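You operate a simulated robot arm through the tools that you are given. There is no shell and no other tool. Be economical: measure what you need, move in short steps, check, and stop when the job is done.

The job below is to be done with a simulated two-armed robot. You get a single attempt, and the scene is never put back.

Task
Give the grey flannel in the rinse tub some softener.
Fine: 60 to 105 ml from the green bottle into the blue cup, then into the tub; cap the bottle; both back; softener alone, spill nothing. Set down upright: green bottle.
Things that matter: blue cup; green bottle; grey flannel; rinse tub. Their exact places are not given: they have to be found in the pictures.

It is judged by the outcome, as a careful person would: the job done as asked, and still so three seconds after it is handed in. It fails if anything else is knocked over, pushed out of place, dropped, spilled or broken. Lids that push on must go on centred and level and be pressed home; caps that screw on are set level and turned clockwise until they are tight.

Robot
Two 7-joint arms with fingered hands on one trunk, on a base that drives. Base frame: it is fixed to the floor where the robot stands at the start and does not move with it; the origin is under the middle of the robot, x ahead of it, y to its left, z up. Units: mm, rad, N and s.
The left shoulder is at the start at [204, 125, 1099], the right one opposite. With the tool pointing down near the work surface each hand reaches from about 100 to 880 mm from the robot's upright axis, wherever it stands, measured 20 degrees to its own side. Places, roughly: blue cup (8x8x6 cm) [700, -200, 800]; grey flannel (9x9x6 cm) [1000, -500, 600]; rinse tub [900, -800, 600]. Payload 3.7 kg a hand.
Tool frame (each hand has its own): the origin (TCP) lies between the finger pads and is the grasp point; the fingertips stand 25 mm ahead of it; z points along the fingers, y is the line along which they close. The gripper opens to 88 mm. The gripper's body begins 29 mm behind the TCP. The gripper is a hand of 5 fingers: y runs from the thumb to the fingers, the wrist lies at [-13, -97, -162] in the tool frame, and closing takes about 1.5 s.
Orientation is that of the tool frame in the base frame, as a unit quaternion [x, y, z, w]. With the fingers straight down and the wrist toward the robot, the tool's x, y and z point along [0, 1, 0], [1, 0, 0] and [0, 0, -1] of the base frame.

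Tools
- The arms move only by the tool servo_tool. It takes "left_motion", "right_motion" or both (then of equal length, played together; a hand with none holds still); each is a list of rows, each a list of 3 entries, a list of its own where there are three numbers: the opening, from 0 (shut) to 1 (fully open), then the shift along the base's x, y, z in cm, then the turn, a rotation vector about the base's x, y, z in rad. In form: [[fingers, [tx, ty, tz], [wx, wy, wz]], ...]. A call has 1 to 8 rows; each row is the pose to reach, as a shift and turn from the pose commanded when the call began. Each row takes 0.2 s and may step no farther than 50 mm and 0.15 rad from the row before; otherwise, or with a gripper value out of range, the whole call is refused. Where a pose cannot be reached the arm comes as near as it can. A force on the tool above 90 N (or 10 N above the force at the start of the call, whichever is more), or a blocked arm, ends the call early, and 0.2 s more pass. Each finger travels about 45 mm/s and halts on what it meets, pressing with about 22 N; the grip force reading is that of the motor and also rises with nothing between the fingers. The clock runs only during rows and for 0.2 s after the last one: add rows that repeat a pose to give the fingers time. It gives the time, the measured TCP pose, the force on the tool (base axes), the opening and the grip force at its end, in the units of the frame above (readings bear some noise), with the torque about the TCP (base axes, N m) and any sound that the robot's microphone picked up, and new pictures: "show" is both (left out), scene, wrist or none (wrist: the cameras of the hands that moved).
- Cameras (640 x 400 px; columns grow to the right, rows downward): "scene" is now at [328.5, -31.6, 1265.3]; the picture's right is [-0.31, -0.95, 0.00], its down [-0.32, 0.11, -0.94] and it looks along [0.89, -0.29, -0.34] (base axes); focal length 214 px, centre (320, 200). "left" rides on the left gripper at [-59, -79, -105] in its tool frame; the picture's right is [-0.73, -0.32, 0.61], its down [0.62, -0.68, 0.38] and it looks along [0.29, 0.66, 0.70] (tool axes); focal length 234 px, centre (320, 200). "right" rides on the right gripper at [59, -79, -105] in its tool frame; the picture's right is [-0.73, 0.32, -0.61], its down [-0.62, -0.68, 0.38] and it looks along [-0.29, 0.66, 0.70] (tool axes); focal length 234 px, centre (320, 200).
- slide_trunk(by): slides the trunk up (or, below 0, down) by that many mm; the arms and the scene camera ride with it, the base frame stays. It gives what a move gives, with no picture.
- base_move(legs): drives the robot by 1 to 6 legs, each [ahead, left, turn to the left] in mm, mm and rad, along the robot's own axes; the way and the turn of a leg run together, so that a leg with both is an arc; at most 1500 mm and 3.142 rad a leg. The arms and the cameras ride along, it lands a little off, and it stops where it bumps. It gives what a move gives, and a new picture of the scene camera.
- grasp_type(shape, hand): the hand has 5 fingers and takes this shape, open, in about a second: jaw (thumb against the fingers, like two jaws); tri (thumb and two fingers); tip (a fingertip pinch); poke (one finger out to press); point (the index stretched); flat (the hand flat); cup (the hand cupped); fist (a fist). The gripper value then closes the fingers along that shape, each until it touches; the sizes above hold for jaw. It gives what a move gives, with no picture.
- head_to(pan, tilt): turns the head with the scene camera to pan (to the left, within 1.396 rad either way) and tilt (down, from -0.506 to 1.204), counted from straight ahead of the robot. It gives what a move gives, and a new picture of the scene camera.
- probe_pixels(camera, pixels): for up to 12 pixels [column, row] of the newest picture of that camera ("zoom" is the newest enlarged one), the place [x, y, z] in the base frame of the surface seen there, good to about 2 mm, but the place of the scene camera against the robot may be out by one fixed shift of up to 12 mm in any direction. It takes no simulated time.
- enlarge(camera, box): a new picture of the part [left, top, right, bottom] of that camera's present view, enlarged. It takes no simulated time.
- sign_off(): hands the job in; it is judged then, once.

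Work in short steps. Measure before you move; look again where a grasp or a placing could have gone wrong, and mend it. You have 80 turns and 260 pictures in all, those below and enlarged ones among them. Open the grippers and draw the arms clear of the work before you hand the job in, unless the task says otherwise; then end with one line.

The tools are called after "Call:" as name(argument=value, ...) on one line, values as JSON. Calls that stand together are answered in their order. servo_tool: Moves the arms, as the interface text tells. Its arguments: {"type":"object","properties":{"left_motion":{"type":"array","items":{"type":"array"}},"right_motion":{"type":"array","items":{"type":"array"}},"show":{"type":"string","enum":["both","scene","wrist","none"]}},"required":[]} The other tools are called the same way: slide_trunk (by) slides the trunk up or down; grasp_type (shape, hand) gives the hand a shape; base_move (legs) drives the base; head_to (pan, tilt) turns the head that bears the scene camera; probe_pixels (camera, pixels) gives the place of the surface under pixels of a picture; enlarge (camera, box) takes an enlarged picture of a part of a camera's view; sign_off () hands the job in.

At the start:

```text
t: 0.0
left_tcp_pos: [566.2, 187.0, 1169.1]
left_tcp_rot: [0.707, 0.707, 0.0, -0.001]
left_contact_force: [-0.6, 0.4, 0.3]
left_ft_torque: [0.02, 0.0, 0.0]
left_gripper_width: 87.6
left_finger_force: 0.1
left_shape: jaw
right_tcp_pos: [447.0, -248.5, 1218.5]
right_tcp_rot: [0.707, 0.707, 0.0, 0.0]
right_contact_force: [-0.8, -0.2, 0.6]
right_ft_torque: [0.0, 0.05, 0.01]
right_gripper_width: 88.0
right_finger_force: 0.0
right_shape: jaw
trunk travel left (down, up): [-125.0, 290.0]
robot x, y, heading: [-1.9, 1.7, -0.001]
head pan, tilt: [-0.316, 0.347]
```

scene: 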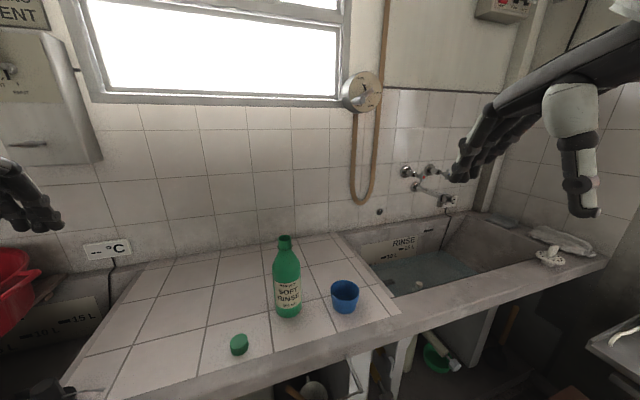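
right: 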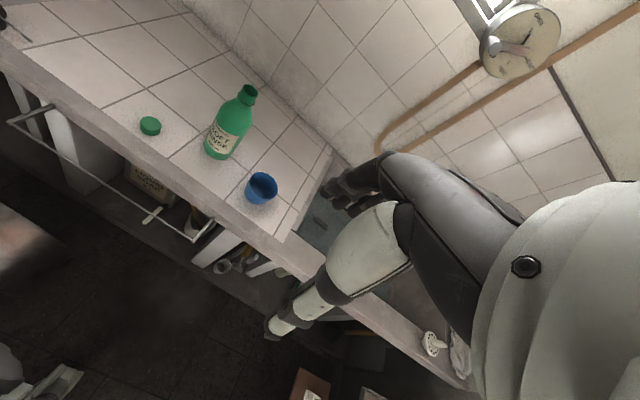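
left: 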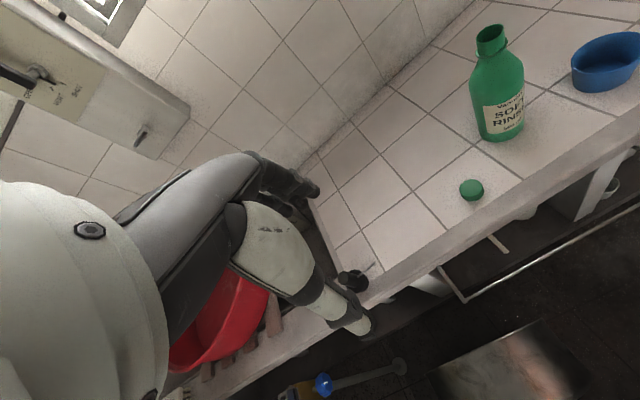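

The open green bottle is near (287,280), its cap at (239,344), the blue cup at (345,296), and the tub around (420,265). I'll enlarge and probe these.

Call:
enlarge(camera="scene", box=[200, 220, 400, 370])

Call:
enlarge(camera="scene", box=[330, 200, 630, 380])

Call:
probe_pixels(camera="scene", pixels=[[285, 238], [287, 262], [288, 316], [239, 337], [239, 352], [345, 284], [345, 311], [332, 290], [358, 290], [300, 330], [410, 275], [400, 310]])

```text
2.67 times, centred on (300, 295) of scene
```

zoom: 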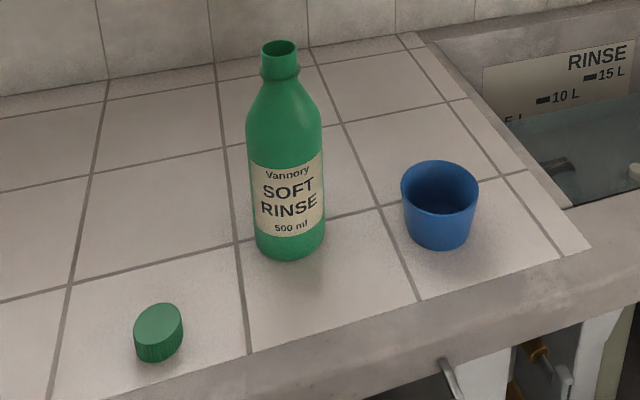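

```text
2.13 times, centred on (480, 290) of scene
```

zoom: 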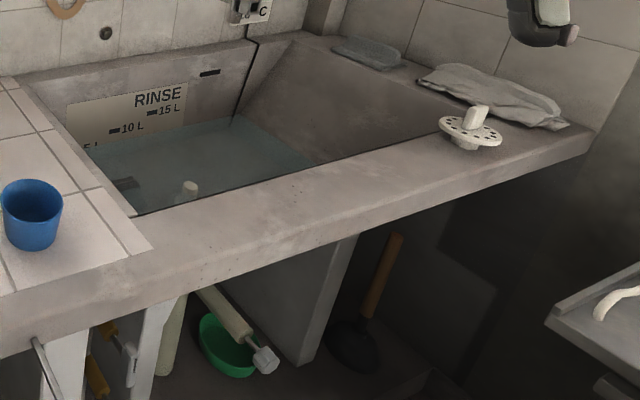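

```text
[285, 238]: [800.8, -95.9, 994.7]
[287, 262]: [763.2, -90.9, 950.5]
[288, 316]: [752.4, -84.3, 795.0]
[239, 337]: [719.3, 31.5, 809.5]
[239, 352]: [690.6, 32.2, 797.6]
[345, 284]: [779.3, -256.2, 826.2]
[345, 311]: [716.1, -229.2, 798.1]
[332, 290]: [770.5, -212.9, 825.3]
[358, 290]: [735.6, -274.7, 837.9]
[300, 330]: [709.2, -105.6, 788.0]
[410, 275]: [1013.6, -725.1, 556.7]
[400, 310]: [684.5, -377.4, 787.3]
```

Wrist cameras aren't subject to the fixed shift, so I probe the same items in them: bottle rim, base, cap, cup.

Call:
probe_pixels(camera="left", pixels=[[491, 30], [480, 34], [503, 34], [475, 95], [524, 85], [500, 139], [472, 181], [471, 198], [460, 188], [484, 188], [440, 210], [580, 140]])

Call:
probe_pixels(camera="right", pixels=[[248, 88], [242, 92], [257, 92], [151, 119], [150, 133], [261, 175], [248, 180], [276, 185], [265, 204], [247, 190], [262, 190], [285, 225]])

Call:
enlarge(camera="right", box=[120, 70, 300, 220])

Call:
enlarge(camera="left", box=[440, 10, 640, 210])

```text
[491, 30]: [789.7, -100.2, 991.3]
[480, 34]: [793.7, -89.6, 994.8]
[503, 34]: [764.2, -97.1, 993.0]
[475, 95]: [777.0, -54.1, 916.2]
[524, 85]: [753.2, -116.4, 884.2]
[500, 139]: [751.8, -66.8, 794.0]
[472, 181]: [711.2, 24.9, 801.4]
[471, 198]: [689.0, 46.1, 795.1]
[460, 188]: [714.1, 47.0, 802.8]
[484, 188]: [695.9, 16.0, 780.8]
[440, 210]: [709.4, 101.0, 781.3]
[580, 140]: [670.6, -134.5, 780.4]
```

```text
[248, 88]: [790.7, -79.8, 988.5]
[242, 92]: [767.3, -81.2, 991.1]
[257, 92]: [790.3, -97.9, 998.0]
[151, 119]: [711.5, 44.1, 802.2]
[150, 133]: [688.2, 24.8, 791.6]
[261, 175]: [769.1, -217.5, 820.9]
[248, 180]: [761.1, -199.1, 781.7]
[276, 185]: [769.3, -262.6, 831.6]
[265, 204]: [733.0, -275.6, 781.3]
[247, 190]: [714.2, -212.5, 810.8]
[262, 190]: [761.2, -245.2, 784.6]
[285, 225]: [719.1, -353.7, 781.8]
```

```text
2.67 times, centred on (210, 145) of right
```

zoom: 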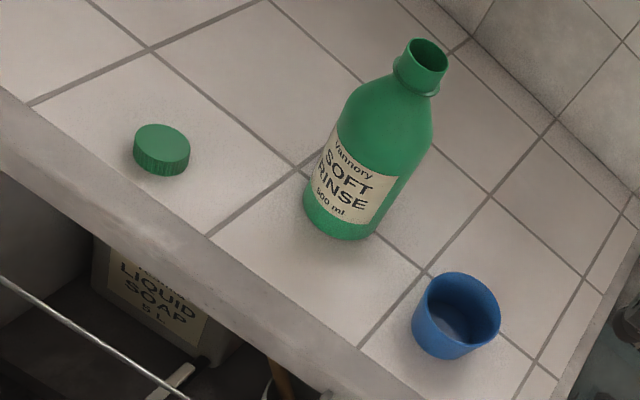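

```text
2.00 times, centred on (540, 110) of left
```

zoom: 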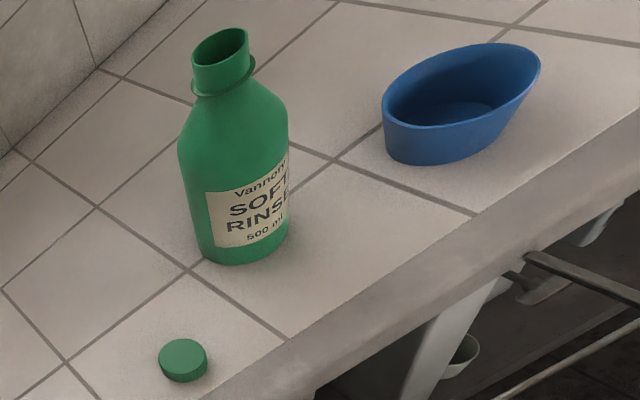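

Worktop z≈781; bottle axis ≈(780,-88), top ≈995; cup ≈(750,-242); cap ≈(705,33). Now look at the tub.

Call:
head_to(pan=-0.75, tilt=0.6)

Call:
enlarge(camera="scene", box=[200, 80, 520, 280])

```text
t: 0.9
left_tcp_pos: [567.5, 187.7, 1170.3]
left_tcp_rot: [0.707, 0.707, 0.0, 0.0]
left_contact_force: [-0.1, -0.7, 0.5]
left_ft_torque: [0.01, 0.01, 0.0]
left_gripper_width: 87.5
left_finger_force: 0.0
left_shape: jaw
right_tcp_pos: [448.2, -249.0, 1219.3]
right_tcp_rot: [0.707, 0.707, 0.0, 0.0]
right_contact_force: [-0.9, 0.5, 0.1]
right_ft_torque: [-0.02, -0.01, 0.03]
right_gripper_width: 87.9
right_finger_force: 0.0
right_shape: jaw
trunk travel left (down, up): [-125.0, 290.0]
robot x, y, heading: [-1.2, -1.9, -0.002]
head pan, tilt: [-0.75, 0.6]
```

scene: 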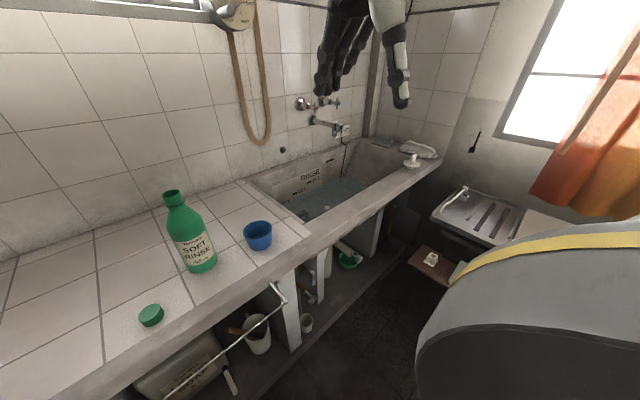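

```text
2.00 times, centred on (360, 180) of scene
```

zoom: 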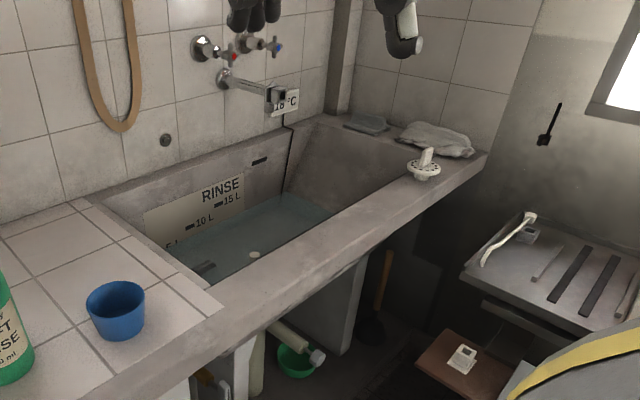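

I'll probe the counter front edge, tub rim and water to plan the drive; then start the left arm.

Call:
probe_pixels(camera="scene", pixels=[[104, 375], [200, 306], [300, 245], [400, 178], [345, 195], [327, 208], [305, 210], [300, 160], [366, 142], [413, 163], [310, 222], [340, 210]])

Call:
servo_tool(left_motion=[[1, [3, -2, -4], [-0.15, 0, 0]], [1, [6, -4, -8], [-0.3, 0, 0]], [1, [9, -5, -11], [-0.45, 0, 0]], [1, [11, -6, -14], [-0.6, 0, 0]], [1, [13, -7, -17], [-0.75, 0, 0]], [1, [15, -8, -20], [-0.9, 0, 0]], [1, [17, -9, -22], [-1.05, 0, 0]], [1, [19, -10, -24], [-1.2, 0, 0]]])

```text
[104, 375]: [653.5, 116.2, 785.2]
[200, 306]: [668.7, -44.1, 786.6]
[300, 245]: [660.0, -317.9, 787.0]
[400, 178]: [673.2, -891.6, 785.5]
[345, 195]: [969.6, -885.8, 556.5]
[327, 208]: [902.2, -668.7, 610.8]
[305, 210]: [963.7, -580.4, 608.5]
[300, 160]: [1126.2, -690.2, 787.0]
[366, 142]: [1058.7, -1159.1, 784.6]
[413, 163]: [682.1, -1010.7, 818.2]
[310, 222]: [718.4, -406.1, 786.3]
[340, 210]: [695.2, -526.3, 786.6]
```

```text
refused: row 1 steps farther than a row can; nothing moved
```

Row one stepped 54 mm; I'll use smaller steps.

Call:
servo_tool(left_motion=[[1, [2.5, -1.5, -3.5], [-0.15, 0, 0]], [1, [5, -3, -7], [-0.3, 0, 0]], [1, [7.5, -4.5, -10.5], [-0.45, 0, 0]], [1, [10, -6, -14], [-0.6, 0, 0]], [1, [12.5, -7, -17], [-0.75, 0, 0]], [1, [15, -8, -20], [-0.9, 0, 0]], [1, [17.5, -9, -23], [-1.05, 0, 0]], [1, [20, -10, -26], [-1.2, 0, 0]]])

```text
t: 2.7
left_tcp_pos: [767.6, 89.2, 905.5]
left_tcp_rot: [0.584, 0.583, -0.4, 0.4]
left_contact_force: [0.0, -0.1, 0.8]
left_ft_torque: [-0.01, 0.0, -0.02]
left_gripper_width: 87.6
left_finger_force: 0.0
left_shape: jaw
right_tcp_pos: [449.1, -248.8, 1217.3]
right_tcp_rot: [0.707, 0.707, 0.0, 0.0]
right_contact_force: [0.5, -0.3, 0.5]
right_ft_torque: [-0.01, 0.03, 0.0]
right_gripper_width: 87.7
right_finger_force: 0.0
right_shape: jaw
trunk travel left (down, up): [-125.0, 290.0]
robot x, y, heading: [-1.7, -2.9, -0.002]
head pan, tilt: [-0.75, 0.6]
```

scene: 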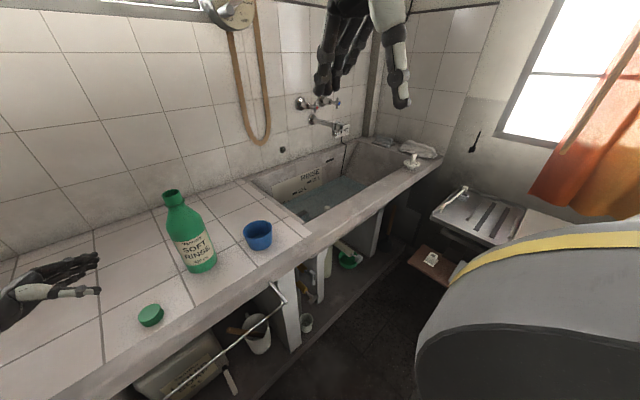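
left: 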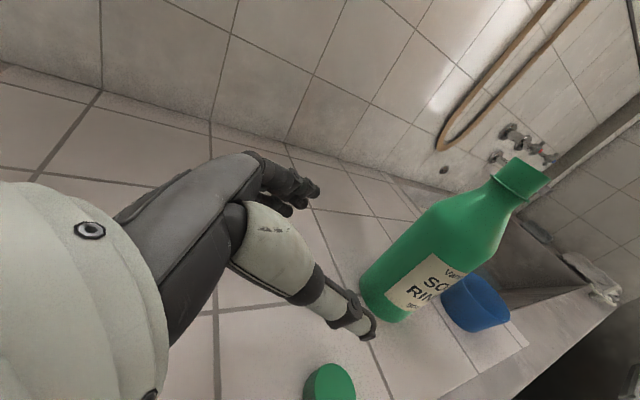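

Probing the bottle's body in the left camera to fit its axis.

Call:
probe_pixels(camera="left", pixels=[[408, 248], [418, 245], [430, 250], [440, 258], [452, 265], [462, 270], [470, 262], [400, 270], [420, 280], [390, 300], [524, 168], [520, 185]])

Call:
enlarge(camera="left", box=[340, 150, 560, 340])

```text
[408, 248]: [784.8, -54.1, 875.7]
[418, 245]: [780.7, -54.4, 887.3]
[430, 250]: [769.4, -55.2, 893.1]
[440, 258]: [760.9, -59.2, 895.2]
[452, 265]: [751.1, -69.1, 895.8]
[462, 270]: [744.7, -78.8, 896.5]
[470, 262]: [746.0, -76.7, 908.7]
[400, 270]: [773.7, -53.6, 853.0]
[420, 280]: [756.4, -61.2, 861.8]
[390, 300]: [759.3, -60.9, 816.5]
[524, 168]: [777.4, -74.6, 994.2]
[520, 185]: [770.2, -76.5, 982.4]
```

```text
2.11 times, centred on (450, 245) of left
```

zoom: 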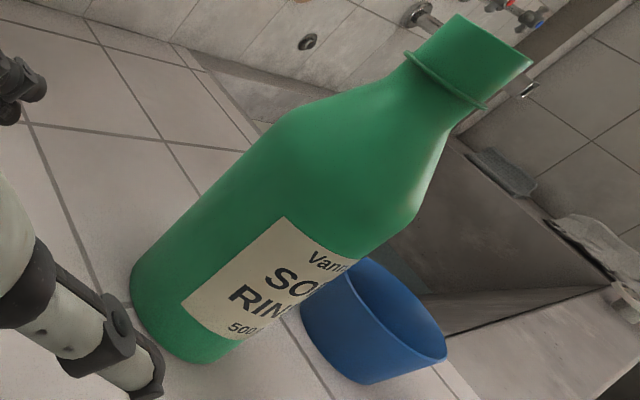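

Bottle axis fits (780,-90), r≈36. I align the left hand at x=780, z=870, palm to the right, still clear of it.

Call:
servo_tool(left_motion=[[1, [0.6, -1.5, -1.5], [-0.13, 0, 0]], [1, [1.2, -3, -2.5], [-0.25, 0, 0]], [1, [1.2, -5, -3.5], [-0.37, 0, 0]], [1, [1.2, -5, -3.5], [-0.37, 0, 0]]])

```text
t: 3.7
left_tcp_pos: [777.6, 37.0, 873.8]
left_tcp_rot: [0.501, 0.5, -0.5, 0.5]
left_contact_force: [-0.8, 0.8, 0.3]
left_ft_torque: [-0.04, 0.02, 0.02]
left_gripper_width: 87.6
left_finger_force: 0.1
left_shape: jaw
right_tcp_pos: [447.0, -247.3, 1218.5]
right_tcp_rot: [0.707, 0.707, 0.0, 0.0]
right_contact_force: [0.0, 0.4, 0.4]
right_ft_torque: [0.01, 0.01, 0.01]
right_gripper_width: 87.7
right_finger_force: 0.1
right_shape: jaw
trunk travel left (down, up): [-125.0, 290.0]
robot x, y, heading: [-0.3, -0.4, 0.004]
head pan, tilt: [-0.75, 0.6]
```

scene: 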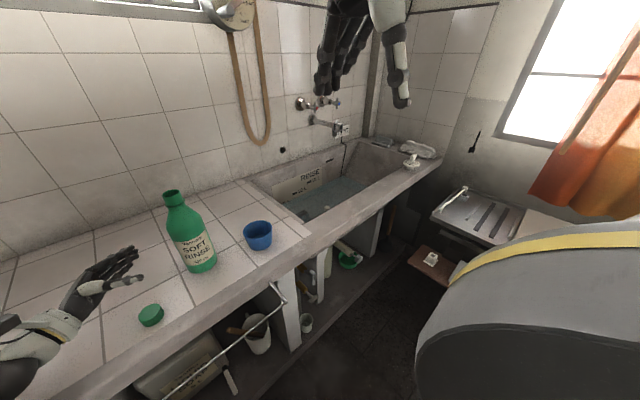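
left: 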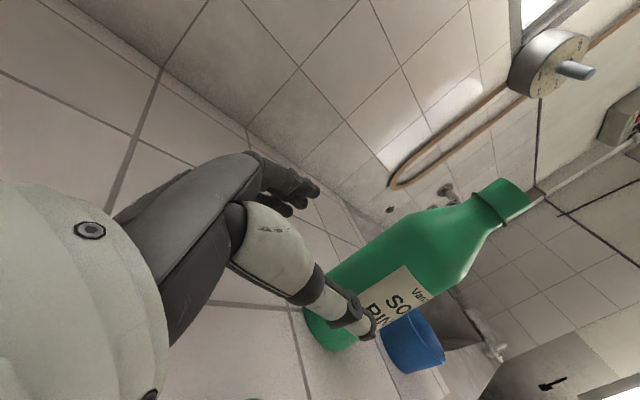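

The thumb visually passes in front of the bottle; I advance to y≈-50 and check.

Call:
servo_tool(left_motion=[[1, [0.1, -3, 0], [0, 0, 0]], [1, [0.1, -6, 0], [0, 0, 0]], [1, [0.1, -8, 0], [0, 0, 0]]])

Call:
enlarge(camera="scene", box=[60, 160, 300, 340])

```text
t: 4.5
left_tcp_pos: [779.8, -42.6, 874.1]
left_tcp_rot: [0.501, 0.5, -0.5, 0.499]
left_contact_force: [-0.5, -0.6, -0.3]
left_ft_torque: [0.01, 0.04, 0.0]
left_gripper_width: 87.7
left_finger_force: 0.0
left_shape: jaw
right_tcp_pos: [447.5, -249.0, 1219.3]
right_tcp_rot: [0.708, 0.707, 0.0, 0.0]
right_contact_force: [0.6, 0.1, 0.4]
right_ft_torque: [-0.01, -0.01, 0.0]
right_gripper_width: 87.8
right_finger_force: 0.0
right_shape: jaw
trunk travel left (down, up): [-125.0, 290.0]
robot x, y, heading: [-1.2, -0.8, -0.0]
head pan, tilt: [-0.75, 0.6]
```

scene: 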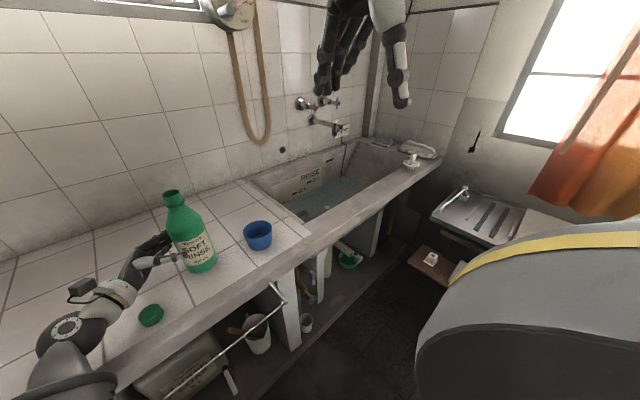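
left: 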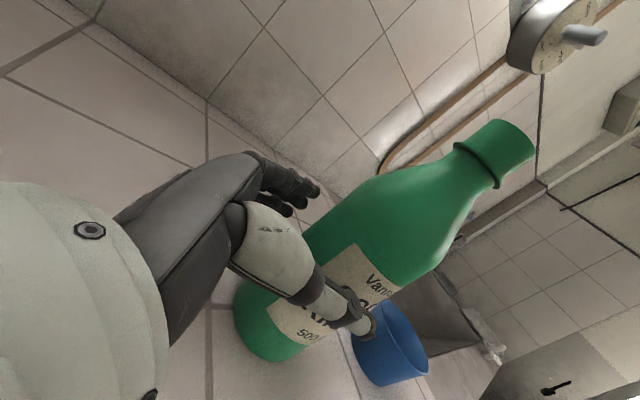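

```text
2.22 times, centred on (180, 250) of scene
```

zoom: 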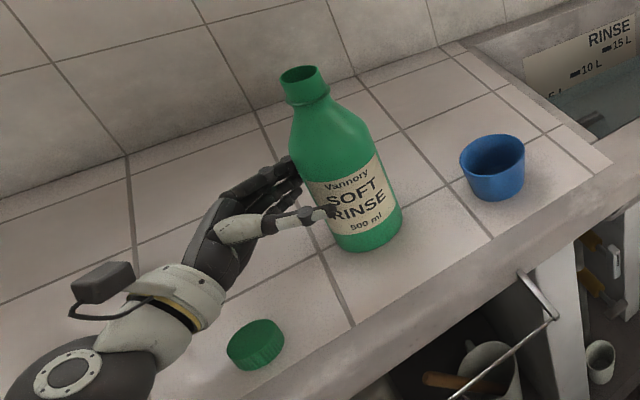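

Hand straddles the bottle; advance to y≈-80 and close.

Call:
servo_tool(left_motion=[[1, [0, -2, 0], [0, 0, 0]], [1, [0, -3.7, 0], [0, 0, 0]], [0.3, [0, -3.7, 0], [0, 0, 0]], [0, [0, -3.7, 0], [0, 0, 0]], [0, [0, -3.7, 0], [0, 0, 0]], [0, [0, -3.7, 0], [0, 0, 0]], [0, [0, -3.7, 0], [0, 0, 0]], [0, [0, -3.7, 0], [0, 0, 0]]])

Call:
enlarge(camera="scene", box=[60, 160, 300, 340])

```text
t: 6.3
left_tcp_pos: [780.0, -80.5, 874.6]
left_tcp_rot: [0.501, 0.501, -0.499, 0.499]
left_contact_force: [0.8, -1.6, 0.5]
left_ft_torque: [0.02, -0.1, -0.04]
left_gripper_width: 62.6
left_finger_force: 21.9
left_shape: jaw
right_tcp_pos: [447.5, -249.6, 1218.4]
right_tcp_rot: [0.707, 0.707, 0.0, 0.0]
right_contact_force: [0.2, -0.2, 0.5]
right_ft_torque: [0.04, 0.02, 0.02]
right_gripper_width: 87.8
right_finger_force: 0.1
right_shape: jaw
trunk travel left (down, up): [-125.0, 290.0]
robot x, y, heading: [1.4, -1.5, 0.001]
head pan, tilt: [-0.75, 0.6]
```

scene: 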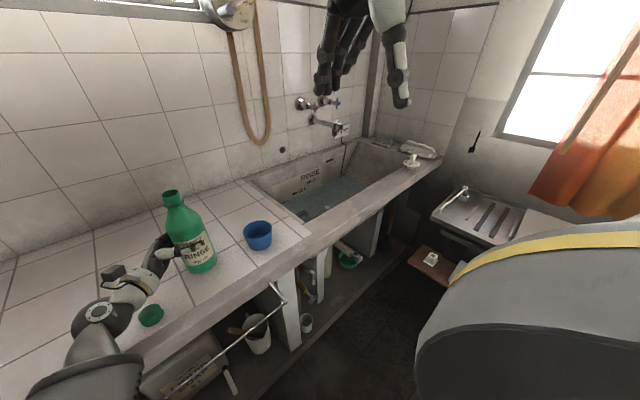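
left: 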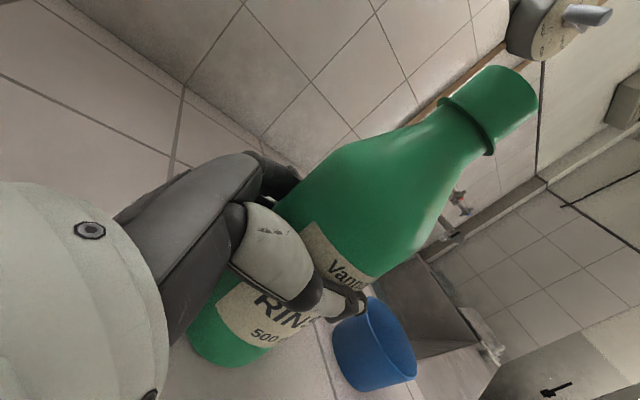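

```text
2.22 times, centred on (180, 250) of scene
```

zoom: 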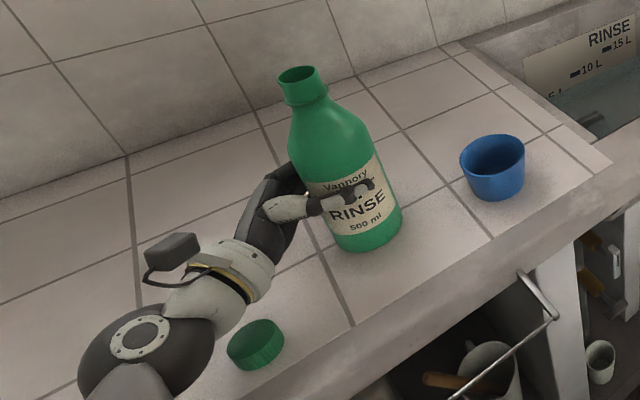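

Gripped (22 N). Lift 8 cm and read the weight; show scene. I also raise the right arm away a bit? It's clear; leave it.

Call:
servo_tool(left_motion=[[0, [0, 0, 0.5], [0, 0, 0]], [0, [0, 0, 2.5], [0, 0, 0]], [0, [0, 0, 5], [0, 0, 0]], [0, [0, 0, 8], [0, 0, 0]], [0, [0, 0, 8], [0, 0, 0]], [0, [0, 0, 8], [0, 0, 0]]])

Call:
head_to(pan=-0.35, tilt=0.75)

```text
t: 7.7
left_tcp_pos: [778.4, -82.7, 956.1]
left_tcp_rot: [-0.5, -0.5, 0.501, -0.5]
left_contact_force: [0.9, 0.1, -2.7]
left_ft_torque: [0.02, 0.03, 0.05]
left_gripper_width: 62.4
left_finger_force: 22.2
left_shape: jaw
right_tcp_pos: [446.4, -249.4, 1218.8]
right_tcp_rot: [0.707, 0.707, 0.0, 0.0]
right_contact_force: [-0.5, 0.3, -0.1]
right_ft_torque: [0.05, 0.0, 0.0]
right_gripper_width: 87.3
right_finger_force: 0.2
right_shape: jaw
trunk travel left (down, up): [-125.0, 290.0]
robot x, y, heading: [-1.5, 1.6, -0.004]
head pan, tilt: [-0.75, 0.6]
```

scene: 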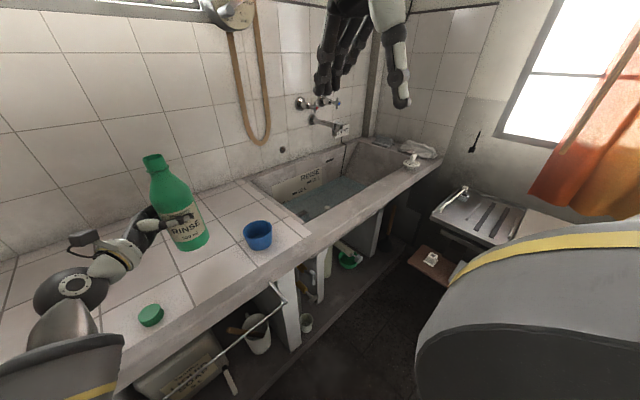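
left: 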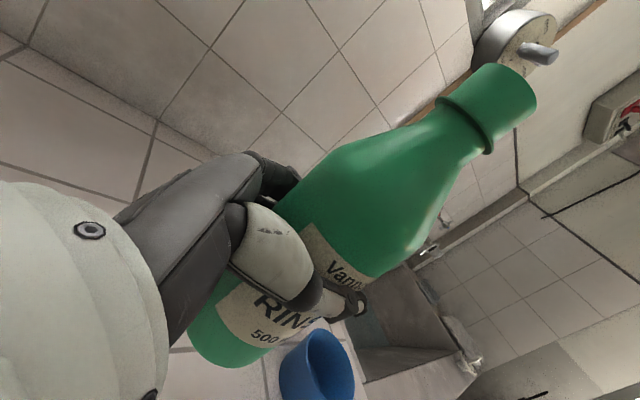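

```text
t: 8.6
left_tcp_pos: [780.5, -81.8, 955.1]
left_tcp_rot: [-0.5, -0.5, 0.5, -0.5]
left_contact_force: [0.6, 0.1, -3.7]
left_ft_torque: [0.03, 0.02, 0.01]
left_gripper_width: 62.6
left_finger_force: 22.1
left_shape: jaw
right_tcp_pos: [447.8, -247.7, 1218.1]
right_tcp_rot: [0.708, 0.707, 0.0, 0.0]
right_contact_force: [0.1, 0.2, 0.3]
right_ft_torque: [0.0, 0.0, -0.01]
right_gripper_width: 87.6
right_finger_force: 0.1
right_shape: jaw
trunk travel left (down, up): [-125.0, 290.0]
robot x, y, heading: [-1.4, 0.4, 0.002]
head pan, tilt: [-0.351, 0.75]
```

scene: 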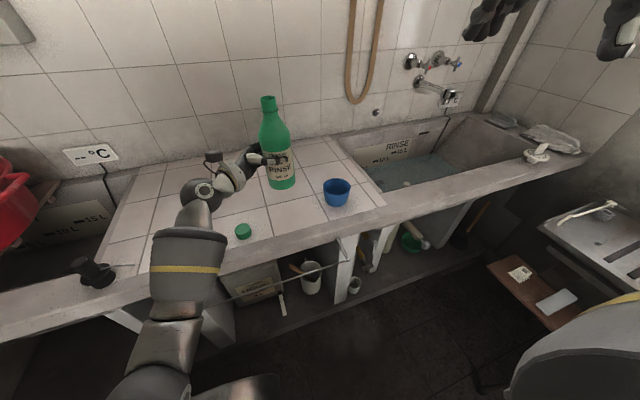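

Bottle is up, ~3.3 N weight. Before pouring, measure the cup precisely in the right camera.

Call:
enlarge(camera="right", box=[230, 160, 294, 216])

```text
7.14 times, centred on (262, 188) of right
```

zoom: 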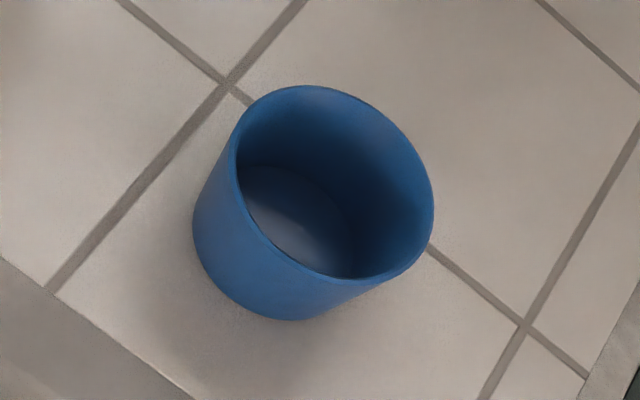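

Probe rim, inner floor and outer wall points.

Call:
probe_pixels(camera="zoom", pixels=[[305, 88], [380, 115], [431, 205], [410, 262], [340, 282], [262, 240], [233, 160], [255, 110], [300, 220], [280, 180], [330, 260], [280, 316]])

```text
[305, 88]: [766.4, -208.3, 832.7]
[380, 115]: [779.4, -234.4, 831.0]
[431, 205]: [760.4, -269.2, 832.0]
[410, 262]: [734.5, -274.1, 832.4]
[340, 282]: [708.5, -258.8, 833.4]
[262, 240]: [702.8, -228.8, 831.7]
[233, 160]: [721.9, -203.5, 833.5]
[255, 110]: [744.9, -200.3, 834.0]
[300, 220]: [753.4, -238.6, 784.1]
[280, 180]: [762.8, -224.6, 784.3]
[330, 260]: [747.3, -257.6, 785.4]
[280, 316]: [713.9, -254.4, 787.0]
```

Cup: centre (741,-237), rim z 833, r 38, floor 784; ~82 ml should bring the level to z≈810. Now tilt the bottle toward the cup, mouth kept over it, up to 0.9 rad.

Call:
servo_tool(left_motion=[[0, [-1, -1, 0], [0.15, 0, 0]], [0, [-2, -2, 0], [0.3, 0, 0]], [0, [-3, -3.5, 0], [0.45, 0, 0]], [0, [-3.9, -4.7, -1], [0.6, 0, 0]], [0, [-3.9, -4.7, -2.5], [0.75, 0, 0]], [0, [-3.9, -3.8, -4], [0.9, 0, 0]]])

Call:
enlarge(camera="right", box=[180, 100, 340, 240])

```text
t: 10.0
left_tcp_pos: [742.1, -117.2, 913.4]
left_tcp_rot: [0.668, 0.668, -0.231, 0.231]
left_contact_force: [0.6, 0.4, -4.1]
left_ft_torque: [0.0, 0.01, -0.04]
left_gripper_width: 62.7
left_finger_force: 21.8
left_shape: jaw
right_tcp_pos: [447.1, -248.0, 1219.3]
right_tcp_rot: [0.707, 0.707, -0.001, 0.0]
right_contact_force: [0.0, -0.3, 0.0]
right_ft_torque: [-0.01, -0.03, 0.0]
right_gripper_width: 87.6
right_finger_force: 0.1
right_shape: jaw
trunk travel left (down, up): [-125.0, 290.0]
robot x, y, heading: [-2.7, -0.5, -0.0]
head pan, tilt: [-0.351, 0.75]
```

scene: 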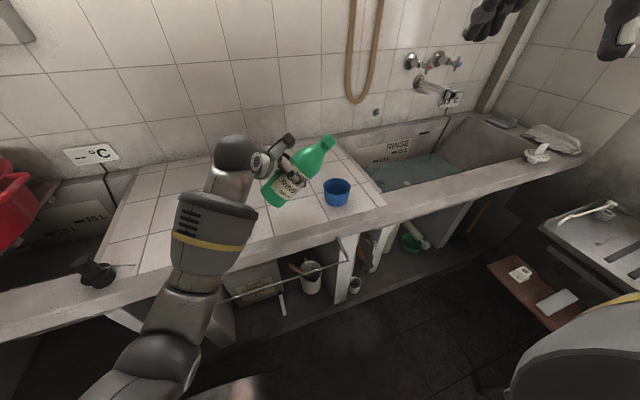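
left: 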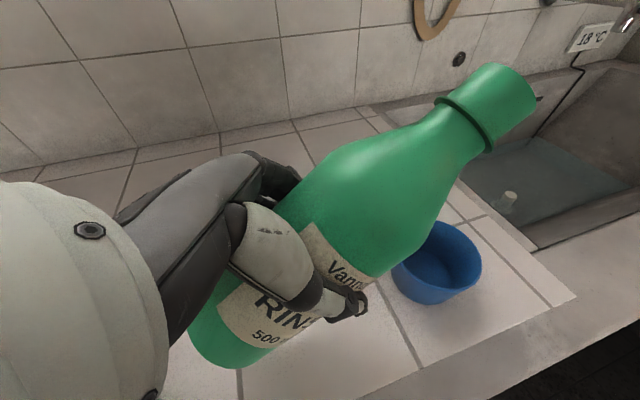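

```text
2.86 times, centred on (260, 170) of right
```

zoom: 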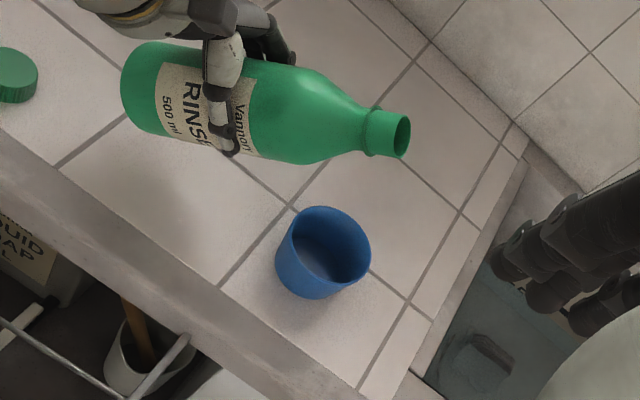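

Mouth appears over the cup; verify its position by probing the rim in this zoom.

Call:
probe_pixels(camera="zoom", pixels=[[402, 117], [396, 135], [400, 156], [410, 135], [485, 355], [470, 350]])

```text
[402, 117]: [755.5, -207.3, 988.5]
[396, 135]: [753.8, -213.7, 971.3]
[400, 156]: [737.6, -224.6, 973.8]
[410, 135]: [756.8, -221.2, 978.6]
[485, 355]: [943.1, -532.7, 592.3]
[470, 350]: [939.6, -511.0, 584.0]
```

Mouth centre is ~6 mm far in x; correct that and go to 1.2 rad.

Call:
servo_tool(left_motion=[[0, [-0.6, 0.4, -1.3], [0.1, 0, 0]], [0, [-0.6, 0.7, -2.0], [0.2, 0, 0]], [0, [-0.6, 0.9, -2.5], [0.3, 0, 0]]], show="scene")

Call:
enlarge(camera="right", box=[210, 120, 310, 220])

```text
t: 10.8
left_tcp_pos: [735.7, -108.4, 889.4]
left_tcp_rot: [0.695, 0.695, -0.13, 0.13]
left_contact_force: [-0.8, 0.2, -3.6]
left_ft_torque: [-0.02, -0.02, -0.01]
left_gripper_width: 62.4
left_finger_force: 22.1
left_shape: jaw
right_tcp_pos: [447.1, -248.5, 1218.1]
right_tcp_rot: [0.707, 0.707, 0.001, 0.0]
right_contact_force: [-0.5, 0.8, -0.1]
right_ft_torque: [-0.01, 0.05, 0.04]
right_gripper_width: 88.0
right_finger_force: 0.1
right_shape: jaw
trunk travel left (down, up): [-125.0, 290.0]
robot x, y, heading: [-1.4, -0.2, 0.0]
head pan, tilt: [-0.351, 0.75]
```

scene: 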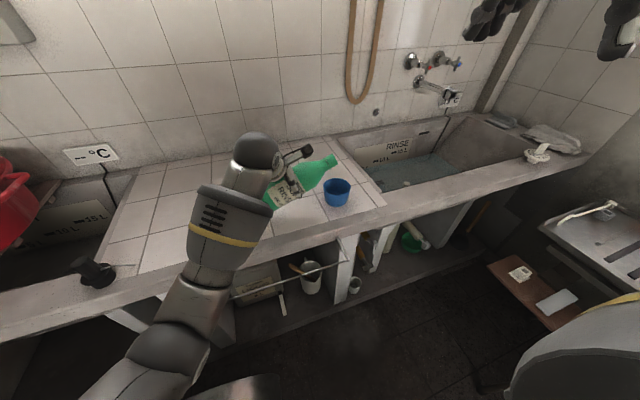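

```text
4.00 times, centred on (260, 170) of right
```

zoom: 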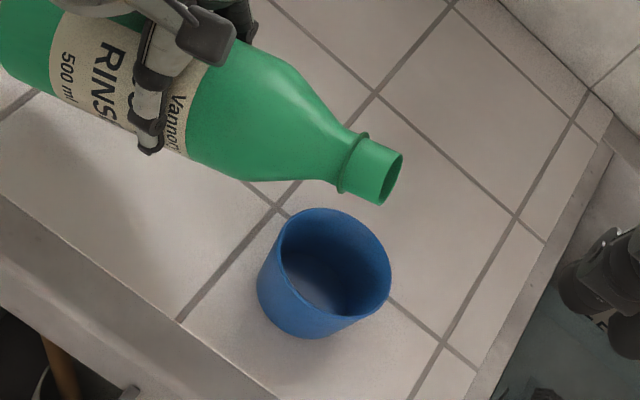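

No flow yet. Tilt 0.1 more and hold.

Call:
servo_tool(left_motion=[[0, [0, 0.1, 0], [0.05, 0, 0]], [0, [0, 0.1, 0], [0.1, 0, 0]], [0, [0, 0.1, 0], [0.1, 0, 0]]], show="none")

Call:
enlarge(camera="right", box=[210, 120, 310, 220])

```text
t: 11.6
left_tcp_pos: [735.8, -108.5, 888.1]
left_tcp_rot: [0.701, 0.701, -0.096, 0.095]
left_contact_force: [-0.1, -0.4, -3.3]
left_ft_torque: [0.0, 0.01, 0.0]
left_gripper_width: 62.5
left_finger_force: 22.5
left_shape: jaw
right_tcp_pos: [447.3, -248.2, 1217.7]
right_tcp_rot: [0.707, 0.707, -0.001, -0.001]
right_contact_force: [0.2, 0.4, -0.1]
right_ft_torque: [0.01, -0.01, 0.0]
right_gripper_width: 87.6
right_finger_force: 0.1
right_shape: jaw
trunk travel left (down, up): [-125.0, 290.0]
robot x, y, heading: [0.2, 0.0, 0.004]
head pan, tilt: [-0.351, 0.75]
```

```text
4.00 times, centred on (260, 170) of right
```

zoom: 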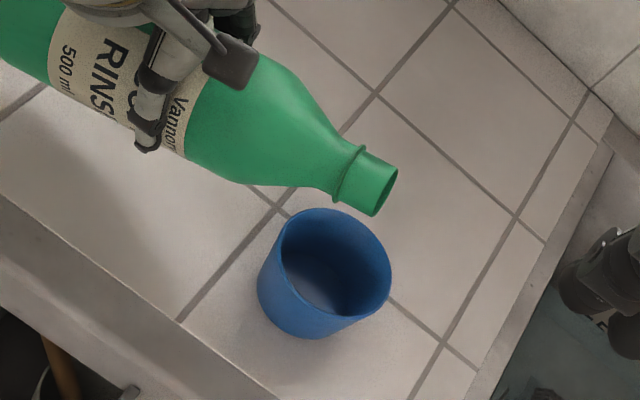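

Still no flow at 1.3. Next 0.08 rad.

Call:
servo_tool(left_motion=[[0, [0, 0, 0], [0.04, 0, 0]], [0, [0, 0, 0], [0.08, 0, 0]], [0, [0, 0, 0], [0.08, 0, 0]]], show="none")

Call:
enlarge(camera="right", box=[210, 120, 310, 220])

```text
t: 12.4
left_tcp_pos: [736.2, -107.7, 889.3]
left_tcp_rot: [0.704, 0.704, -0.067, 0.067]
left_contact_force: [0.6, 0.5, -3.6]
left_ft_torque: [0.0, 0.01, 0.01]
left_gripper_width: 62.6
left_finger_force: 21.7
left_shape: jaw
right_tcp_pos: [447.3, -249.1, 1218.3]
right_tcp_rot: [0.707, 0.707, -0.001, -0.001]
right_contact_force: [0.7, 0.1, -0.3]
right_ft_torque: [-0.01, 0.03, 0.0]
right_gripper_width: 87.9
right_finger_force: 0.1
right_shape: jaw
trunk travel left (down, up): [-125.0, 290.0]
robot x, y, heading: [0.4, -0.5, 0.003]
head pan, tilt: [-0.351, 0.75]
```

```text
4.00 times, centred on (260, 170) of right
```

zoom: 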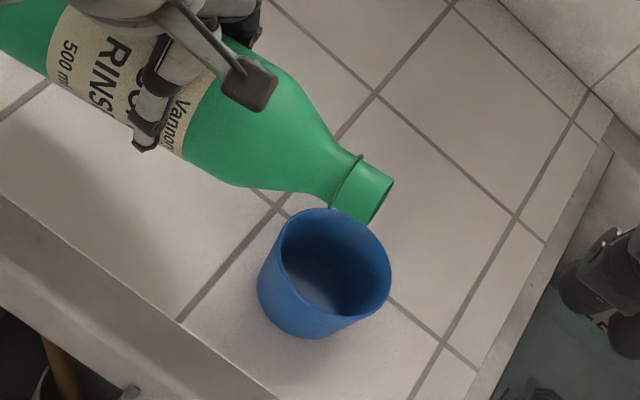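

Still dry. Another 0.06.

Call:
servo_tool(left_motion=[[0, [0, 0, 0], [0.03, 0, 0]], [0, [0, 0, 0], [0.06, 0, 0]], [0, [0, 0, 0], [0.06, 0, 0]]], show="none")

Call:
enlarge(camera="right", box=[210, 120, 310, 220])

```text
t: 13.2
left_tcp_pos: [735.8, -108.2, 889.1]
left_tcp_rot: [0.705, 0.706, -0.046, 0.045]
left_contact_force: [0.3, 0.1, -4.1]
left_ft_torque: [-0.02, 0.0, 0.02]
left_gripper_width: 62.5
left_finger_force: 22.2
left_shape: jaw
right_tcp_pos: [447.2, -249.6, 1218.5]
right_tcp_rot: [0.707, 0.707, 0.0, 0.0]
right_contact_force: [0.3, 0.4, 0.7]
right_ft_torque: [0.0, 0.01, -0.02]
right_gripper_width: 87.8
right_finger_force: 0.0
right_shape: jaw
trunk travel left (down, up): [-125.0, 290.0]
robot x, y, heading: [-1.2, -0.4, 0.001]
head pan, tilt: [-0.351, 0.75]
```

```text
4.00 times, centred on (260, 170) of right
```

zoom: 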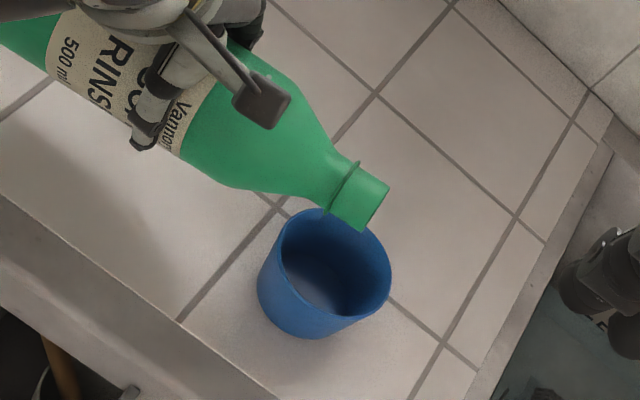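

Still none; 0.05 more.

Call:
servo_tool(left_motion=[[0, [0, 0, 0], [0.03, 0, 0]], [0, [0, 0, 0], [0.05, 0, 0]], [0, [0, 0, 0], [0.05, 0, 0]]], show="none")

Call:
enlarge(camera="right", box=[210, 120, 310, 220])

Call:
probe_pixels(camera="zoom", pixels=[[352, 238], [388, 195], [375, 215], [365, 225]])

```text
t: 14.0
left_tcp_pos: [735.8, -106.9, 889.1]
left_tcp_rot: [0.706, 0.707, -0.028, 0.027]
left_contact_force: [0.2, -0.7, -4.1]
left_ft_torque: [-0.03, 0.0, -0.05]
left_gripper_width: 62.6
left_finger_force: 22.2
left_shape: jaw
right_tcp_pos: [447.0, -248.9, 1218.4]
right_tcp_rot: [0.707, 0.708, 0.001, 0.0]
right_contact_force: [1.1, 0.2, 0.8]
right_ft_torque: [0.02, -0.01, -0.01]
right_gripper_width: 87.6
right_finger_force: 0.1
right_shape: jaw
trunk travel left (down, up): [-125.0, 290.0]
robot x, y, heading: [-3.1, 1.6, 0.003]
head pan, tilt: [-0.351, 0.75]
```

```text
4.00 times, centred on (260, 170) of right
```

zoom: 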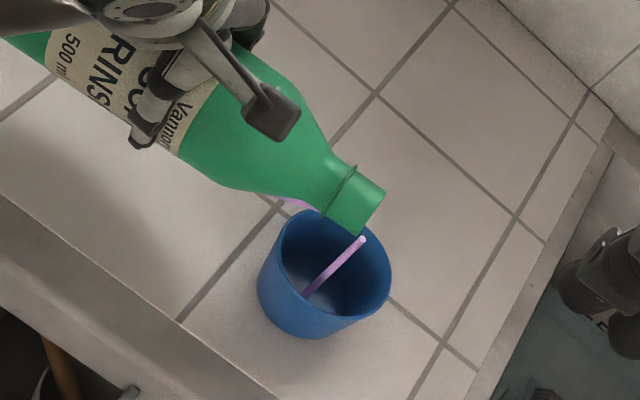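

```text
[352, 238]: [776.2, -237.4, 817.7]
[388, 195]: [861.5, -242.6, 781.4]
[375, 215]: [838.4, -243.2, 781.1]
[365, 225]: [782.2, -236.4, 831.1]
```

Flow has started, landing inside the cup; but I see a pinkish patch at (295,202) – probe it and the stream.

Call:
probe_pixels(camera="zoom", pixels=[[293, 202], [285, 200], [362, 240], [335, 268], [308, 295], [330, 290], [345, 300]])

Call:
enlarge(camera="right", box=[250, 150, 300, 200])

Call:
enlarge(camera="scene", box=[260, 130, 380, 220])

```text
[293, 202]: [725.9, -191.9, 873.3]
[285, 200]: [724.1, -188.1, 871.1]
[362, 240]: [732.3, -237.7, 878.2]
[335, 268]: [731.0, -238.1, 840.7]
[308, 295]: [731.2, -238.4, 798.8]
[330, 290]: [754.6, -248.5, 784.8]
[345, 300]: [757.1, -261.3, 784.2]
```

```text
8.00 times, centred on (275, 175) of right
```

zoom: 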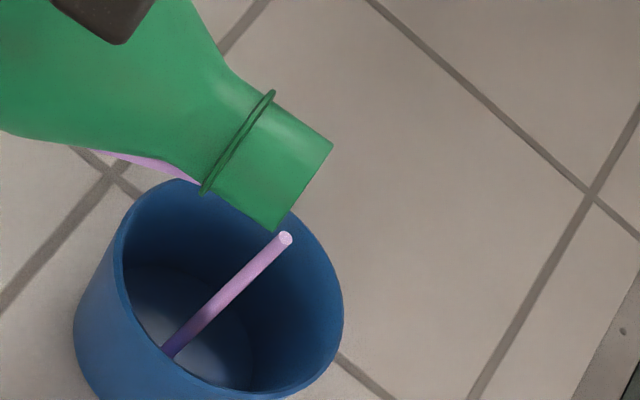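

```text
4.44 times, centred on (320, 175) of scene
```

zoom: 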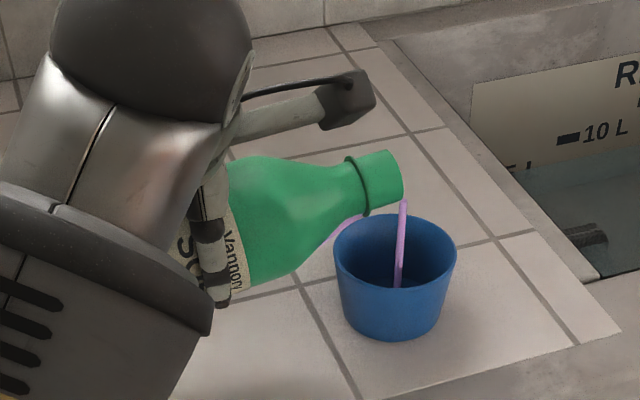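

The patch is the liquid mesh at the neck, not a spill. Stream falls at (731,-238); nudge +8 mm in x and hold.

Call:
servo_tool(left_motion=[[0, [0.4, 0, 0], [0, 0, 0]], [0, [0.8, 0, 0], [0, 0, 0]], [0, [0.8, 0, 0], [0, 0, 0]]], show="none")

Call:
enlarge(camera="right", box=[240, 160, 290, 210])

```text
t: 14.8
left_tcp_pos: [743.7, -108.0, 889.1]
left_tcp_rot: [0.707, 0.706, -0.028, 0.028]
left_contact_force: [0.0, 0.2, -3.9]
left_ft_torque: [-0.03, -0.03, 0.02]
left_gripper_width: 62.3
left_finger_force: 21.5
left_shape: jaw
right_tcp_pos: [447.1, -248.6, 1218.9]
right_tcp_rot: [0.708, 0.707, 0.0, 0.0]
right_contact_force: [-0.5, 0.1, 0.0]
right_ft_torque: [0.01, -0.05, 0.01]
right_gripper_width: 87.6
right_finger_force: 0.2
right_shape: jaw
trunk travel left (down, up): [-125.0, 290.0]
robot x, y, heading: [-0.8, 2.0, 0.002]
head pan, tilt: [-0.351, 0.75]
```

```text
8.00 times, centred on (265, 185) of right
```

zoom: 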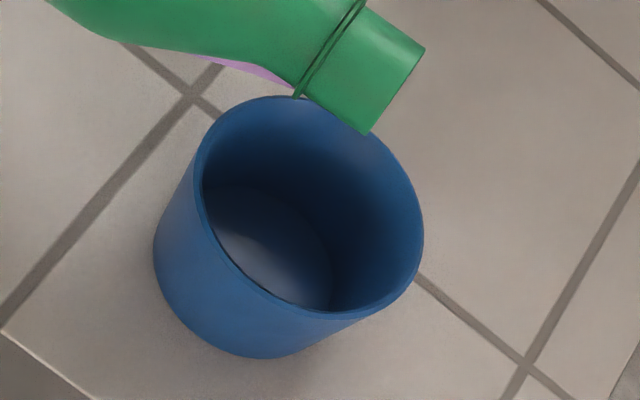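

Flow stopped after a trickle. Tilt 0.03 more.

Call:
servo_tool(left_motion=[[0, [0, 0, 0], [0.03, 0, 0]], [0, [0, 0, 0], [0.03, 0, 0]], [0, [0, 0, 0], [0.03, 0, 0]], [0, [0, 0, 0], [0.03, 0, 0]]], show="none")

Call:
enlarge(camera="right", box=[240, 160, 290, 210])

Call:
probe_pixels(camera="zoom", pixels=[[260, 240], [300, 275], [240, 220], [310, 250]])

```text
t: 15.8
left_tcp_pos: [743.9, -107.2, 889.1]
left_tcp_rot: [0.707, 0.707, -0.018, 0.018]
left_contact_force: [-1.0, 0.8, -3.0]
left_ft_torque: [0.02, 0.0, 0.02]
left_gripper_width: 62.4
left_finger_force: 21.4
left_shape: jaw
right_tcp_pos: [446.4, -249.1, 1218.4]
right_tcp_rot: [0.706, 0.708, -0.001, 0.001]
right_contact_force: [-0.1, 0.4, -0.1]
right_ft_torque: [-0.01, 0.0, 0.01]
right_gripper_width: 87.8
right_finger_force: 0.0
right_shape: jaw
trunk travel left (down, up): [-125.0, 290.0]
robot x, y, heading: [0.2, -1.0, 0.001]
head pan, tilt: [-0.351, 0.75]
```

```text
8.00 times, centred on (265, 185) of right
```

zoom: 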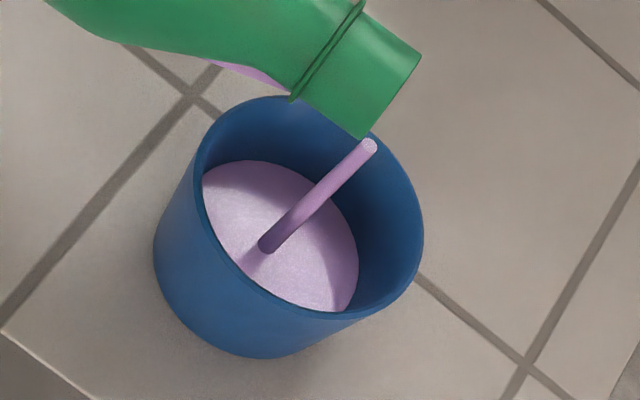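

```text
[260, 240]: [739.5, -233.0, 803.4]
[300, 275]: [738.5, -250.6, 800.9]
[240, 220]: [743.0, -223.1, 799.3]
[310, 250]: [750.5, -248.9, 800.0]
```

Level already z≈800 (~50 ml) and flowing. Hold one row (~0.2 s) then tip back.

Call:
servo_tool(left_motion=[[0, [0, 0, 0], [0, 0, 0]], [0, [0, 0, 0], [-0.07, 0, 0]], [0, [0, 0, 0], [-0.14, 0, 0]]], show="none")

Call:
enlarge(camera="right", box=[240, 160, 290, 210])

Call:
probe_pixels(camera="zoom", pixels=[[260, 210], [300, 260], [240, 200], [310, 240], [280, 230], [320, 270], [250, 180], [300, 220], [270, 180], [330, 230]])

```text
t: 16.6
left_tcp_pos: [743.6, -107.8, 889.2]
left_tcp_rot: [0.704, 0.703, -0.067, 0.067]
left_contact_force: [0.3, 1.1, -3.4]
left_ft_torque: [0.01, 0.03, 0.0]
left_gripper_width: 63.0
left_finger_force: 21.9
left_shape: jaw
right_tcp_pos: [447.9, -249.0, 1219.1]
right_tcp_rot: [0.707, 0.707, 0.001, 0.001]
right_contact_force: [0.1, 0.1, 0.1]
right_ft_torque: [-0.01, 0.0, -0.02]
right_gripper_width: 87.8
right_finger_force: 0.0
right_shape: jaw
trunk travel left (down, up): [-125.0, 290.0]
robot x, y, heading: [-1.5, 5.2, -0.003]
head pan, tilt: [-0.351, 0.75]
```

```text
8.00 times, centred on (265, 185) of right
```

zoom: 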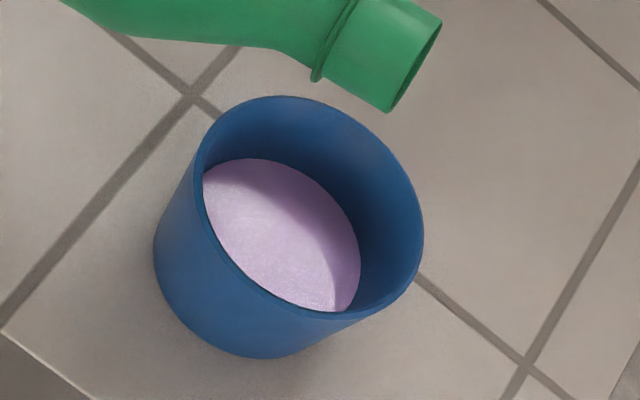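

```text
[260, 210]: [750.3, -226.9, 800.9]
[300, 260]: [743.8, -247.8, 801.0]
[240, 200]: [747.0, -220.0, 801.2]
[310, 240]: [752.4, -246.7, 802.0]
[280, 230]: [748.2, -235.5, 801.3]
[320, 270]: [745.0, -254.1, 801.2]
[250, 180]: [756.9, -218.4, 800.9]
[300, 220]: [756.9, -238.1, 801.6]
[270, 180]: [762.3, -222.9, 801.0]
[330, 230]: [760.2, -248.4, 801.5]
```

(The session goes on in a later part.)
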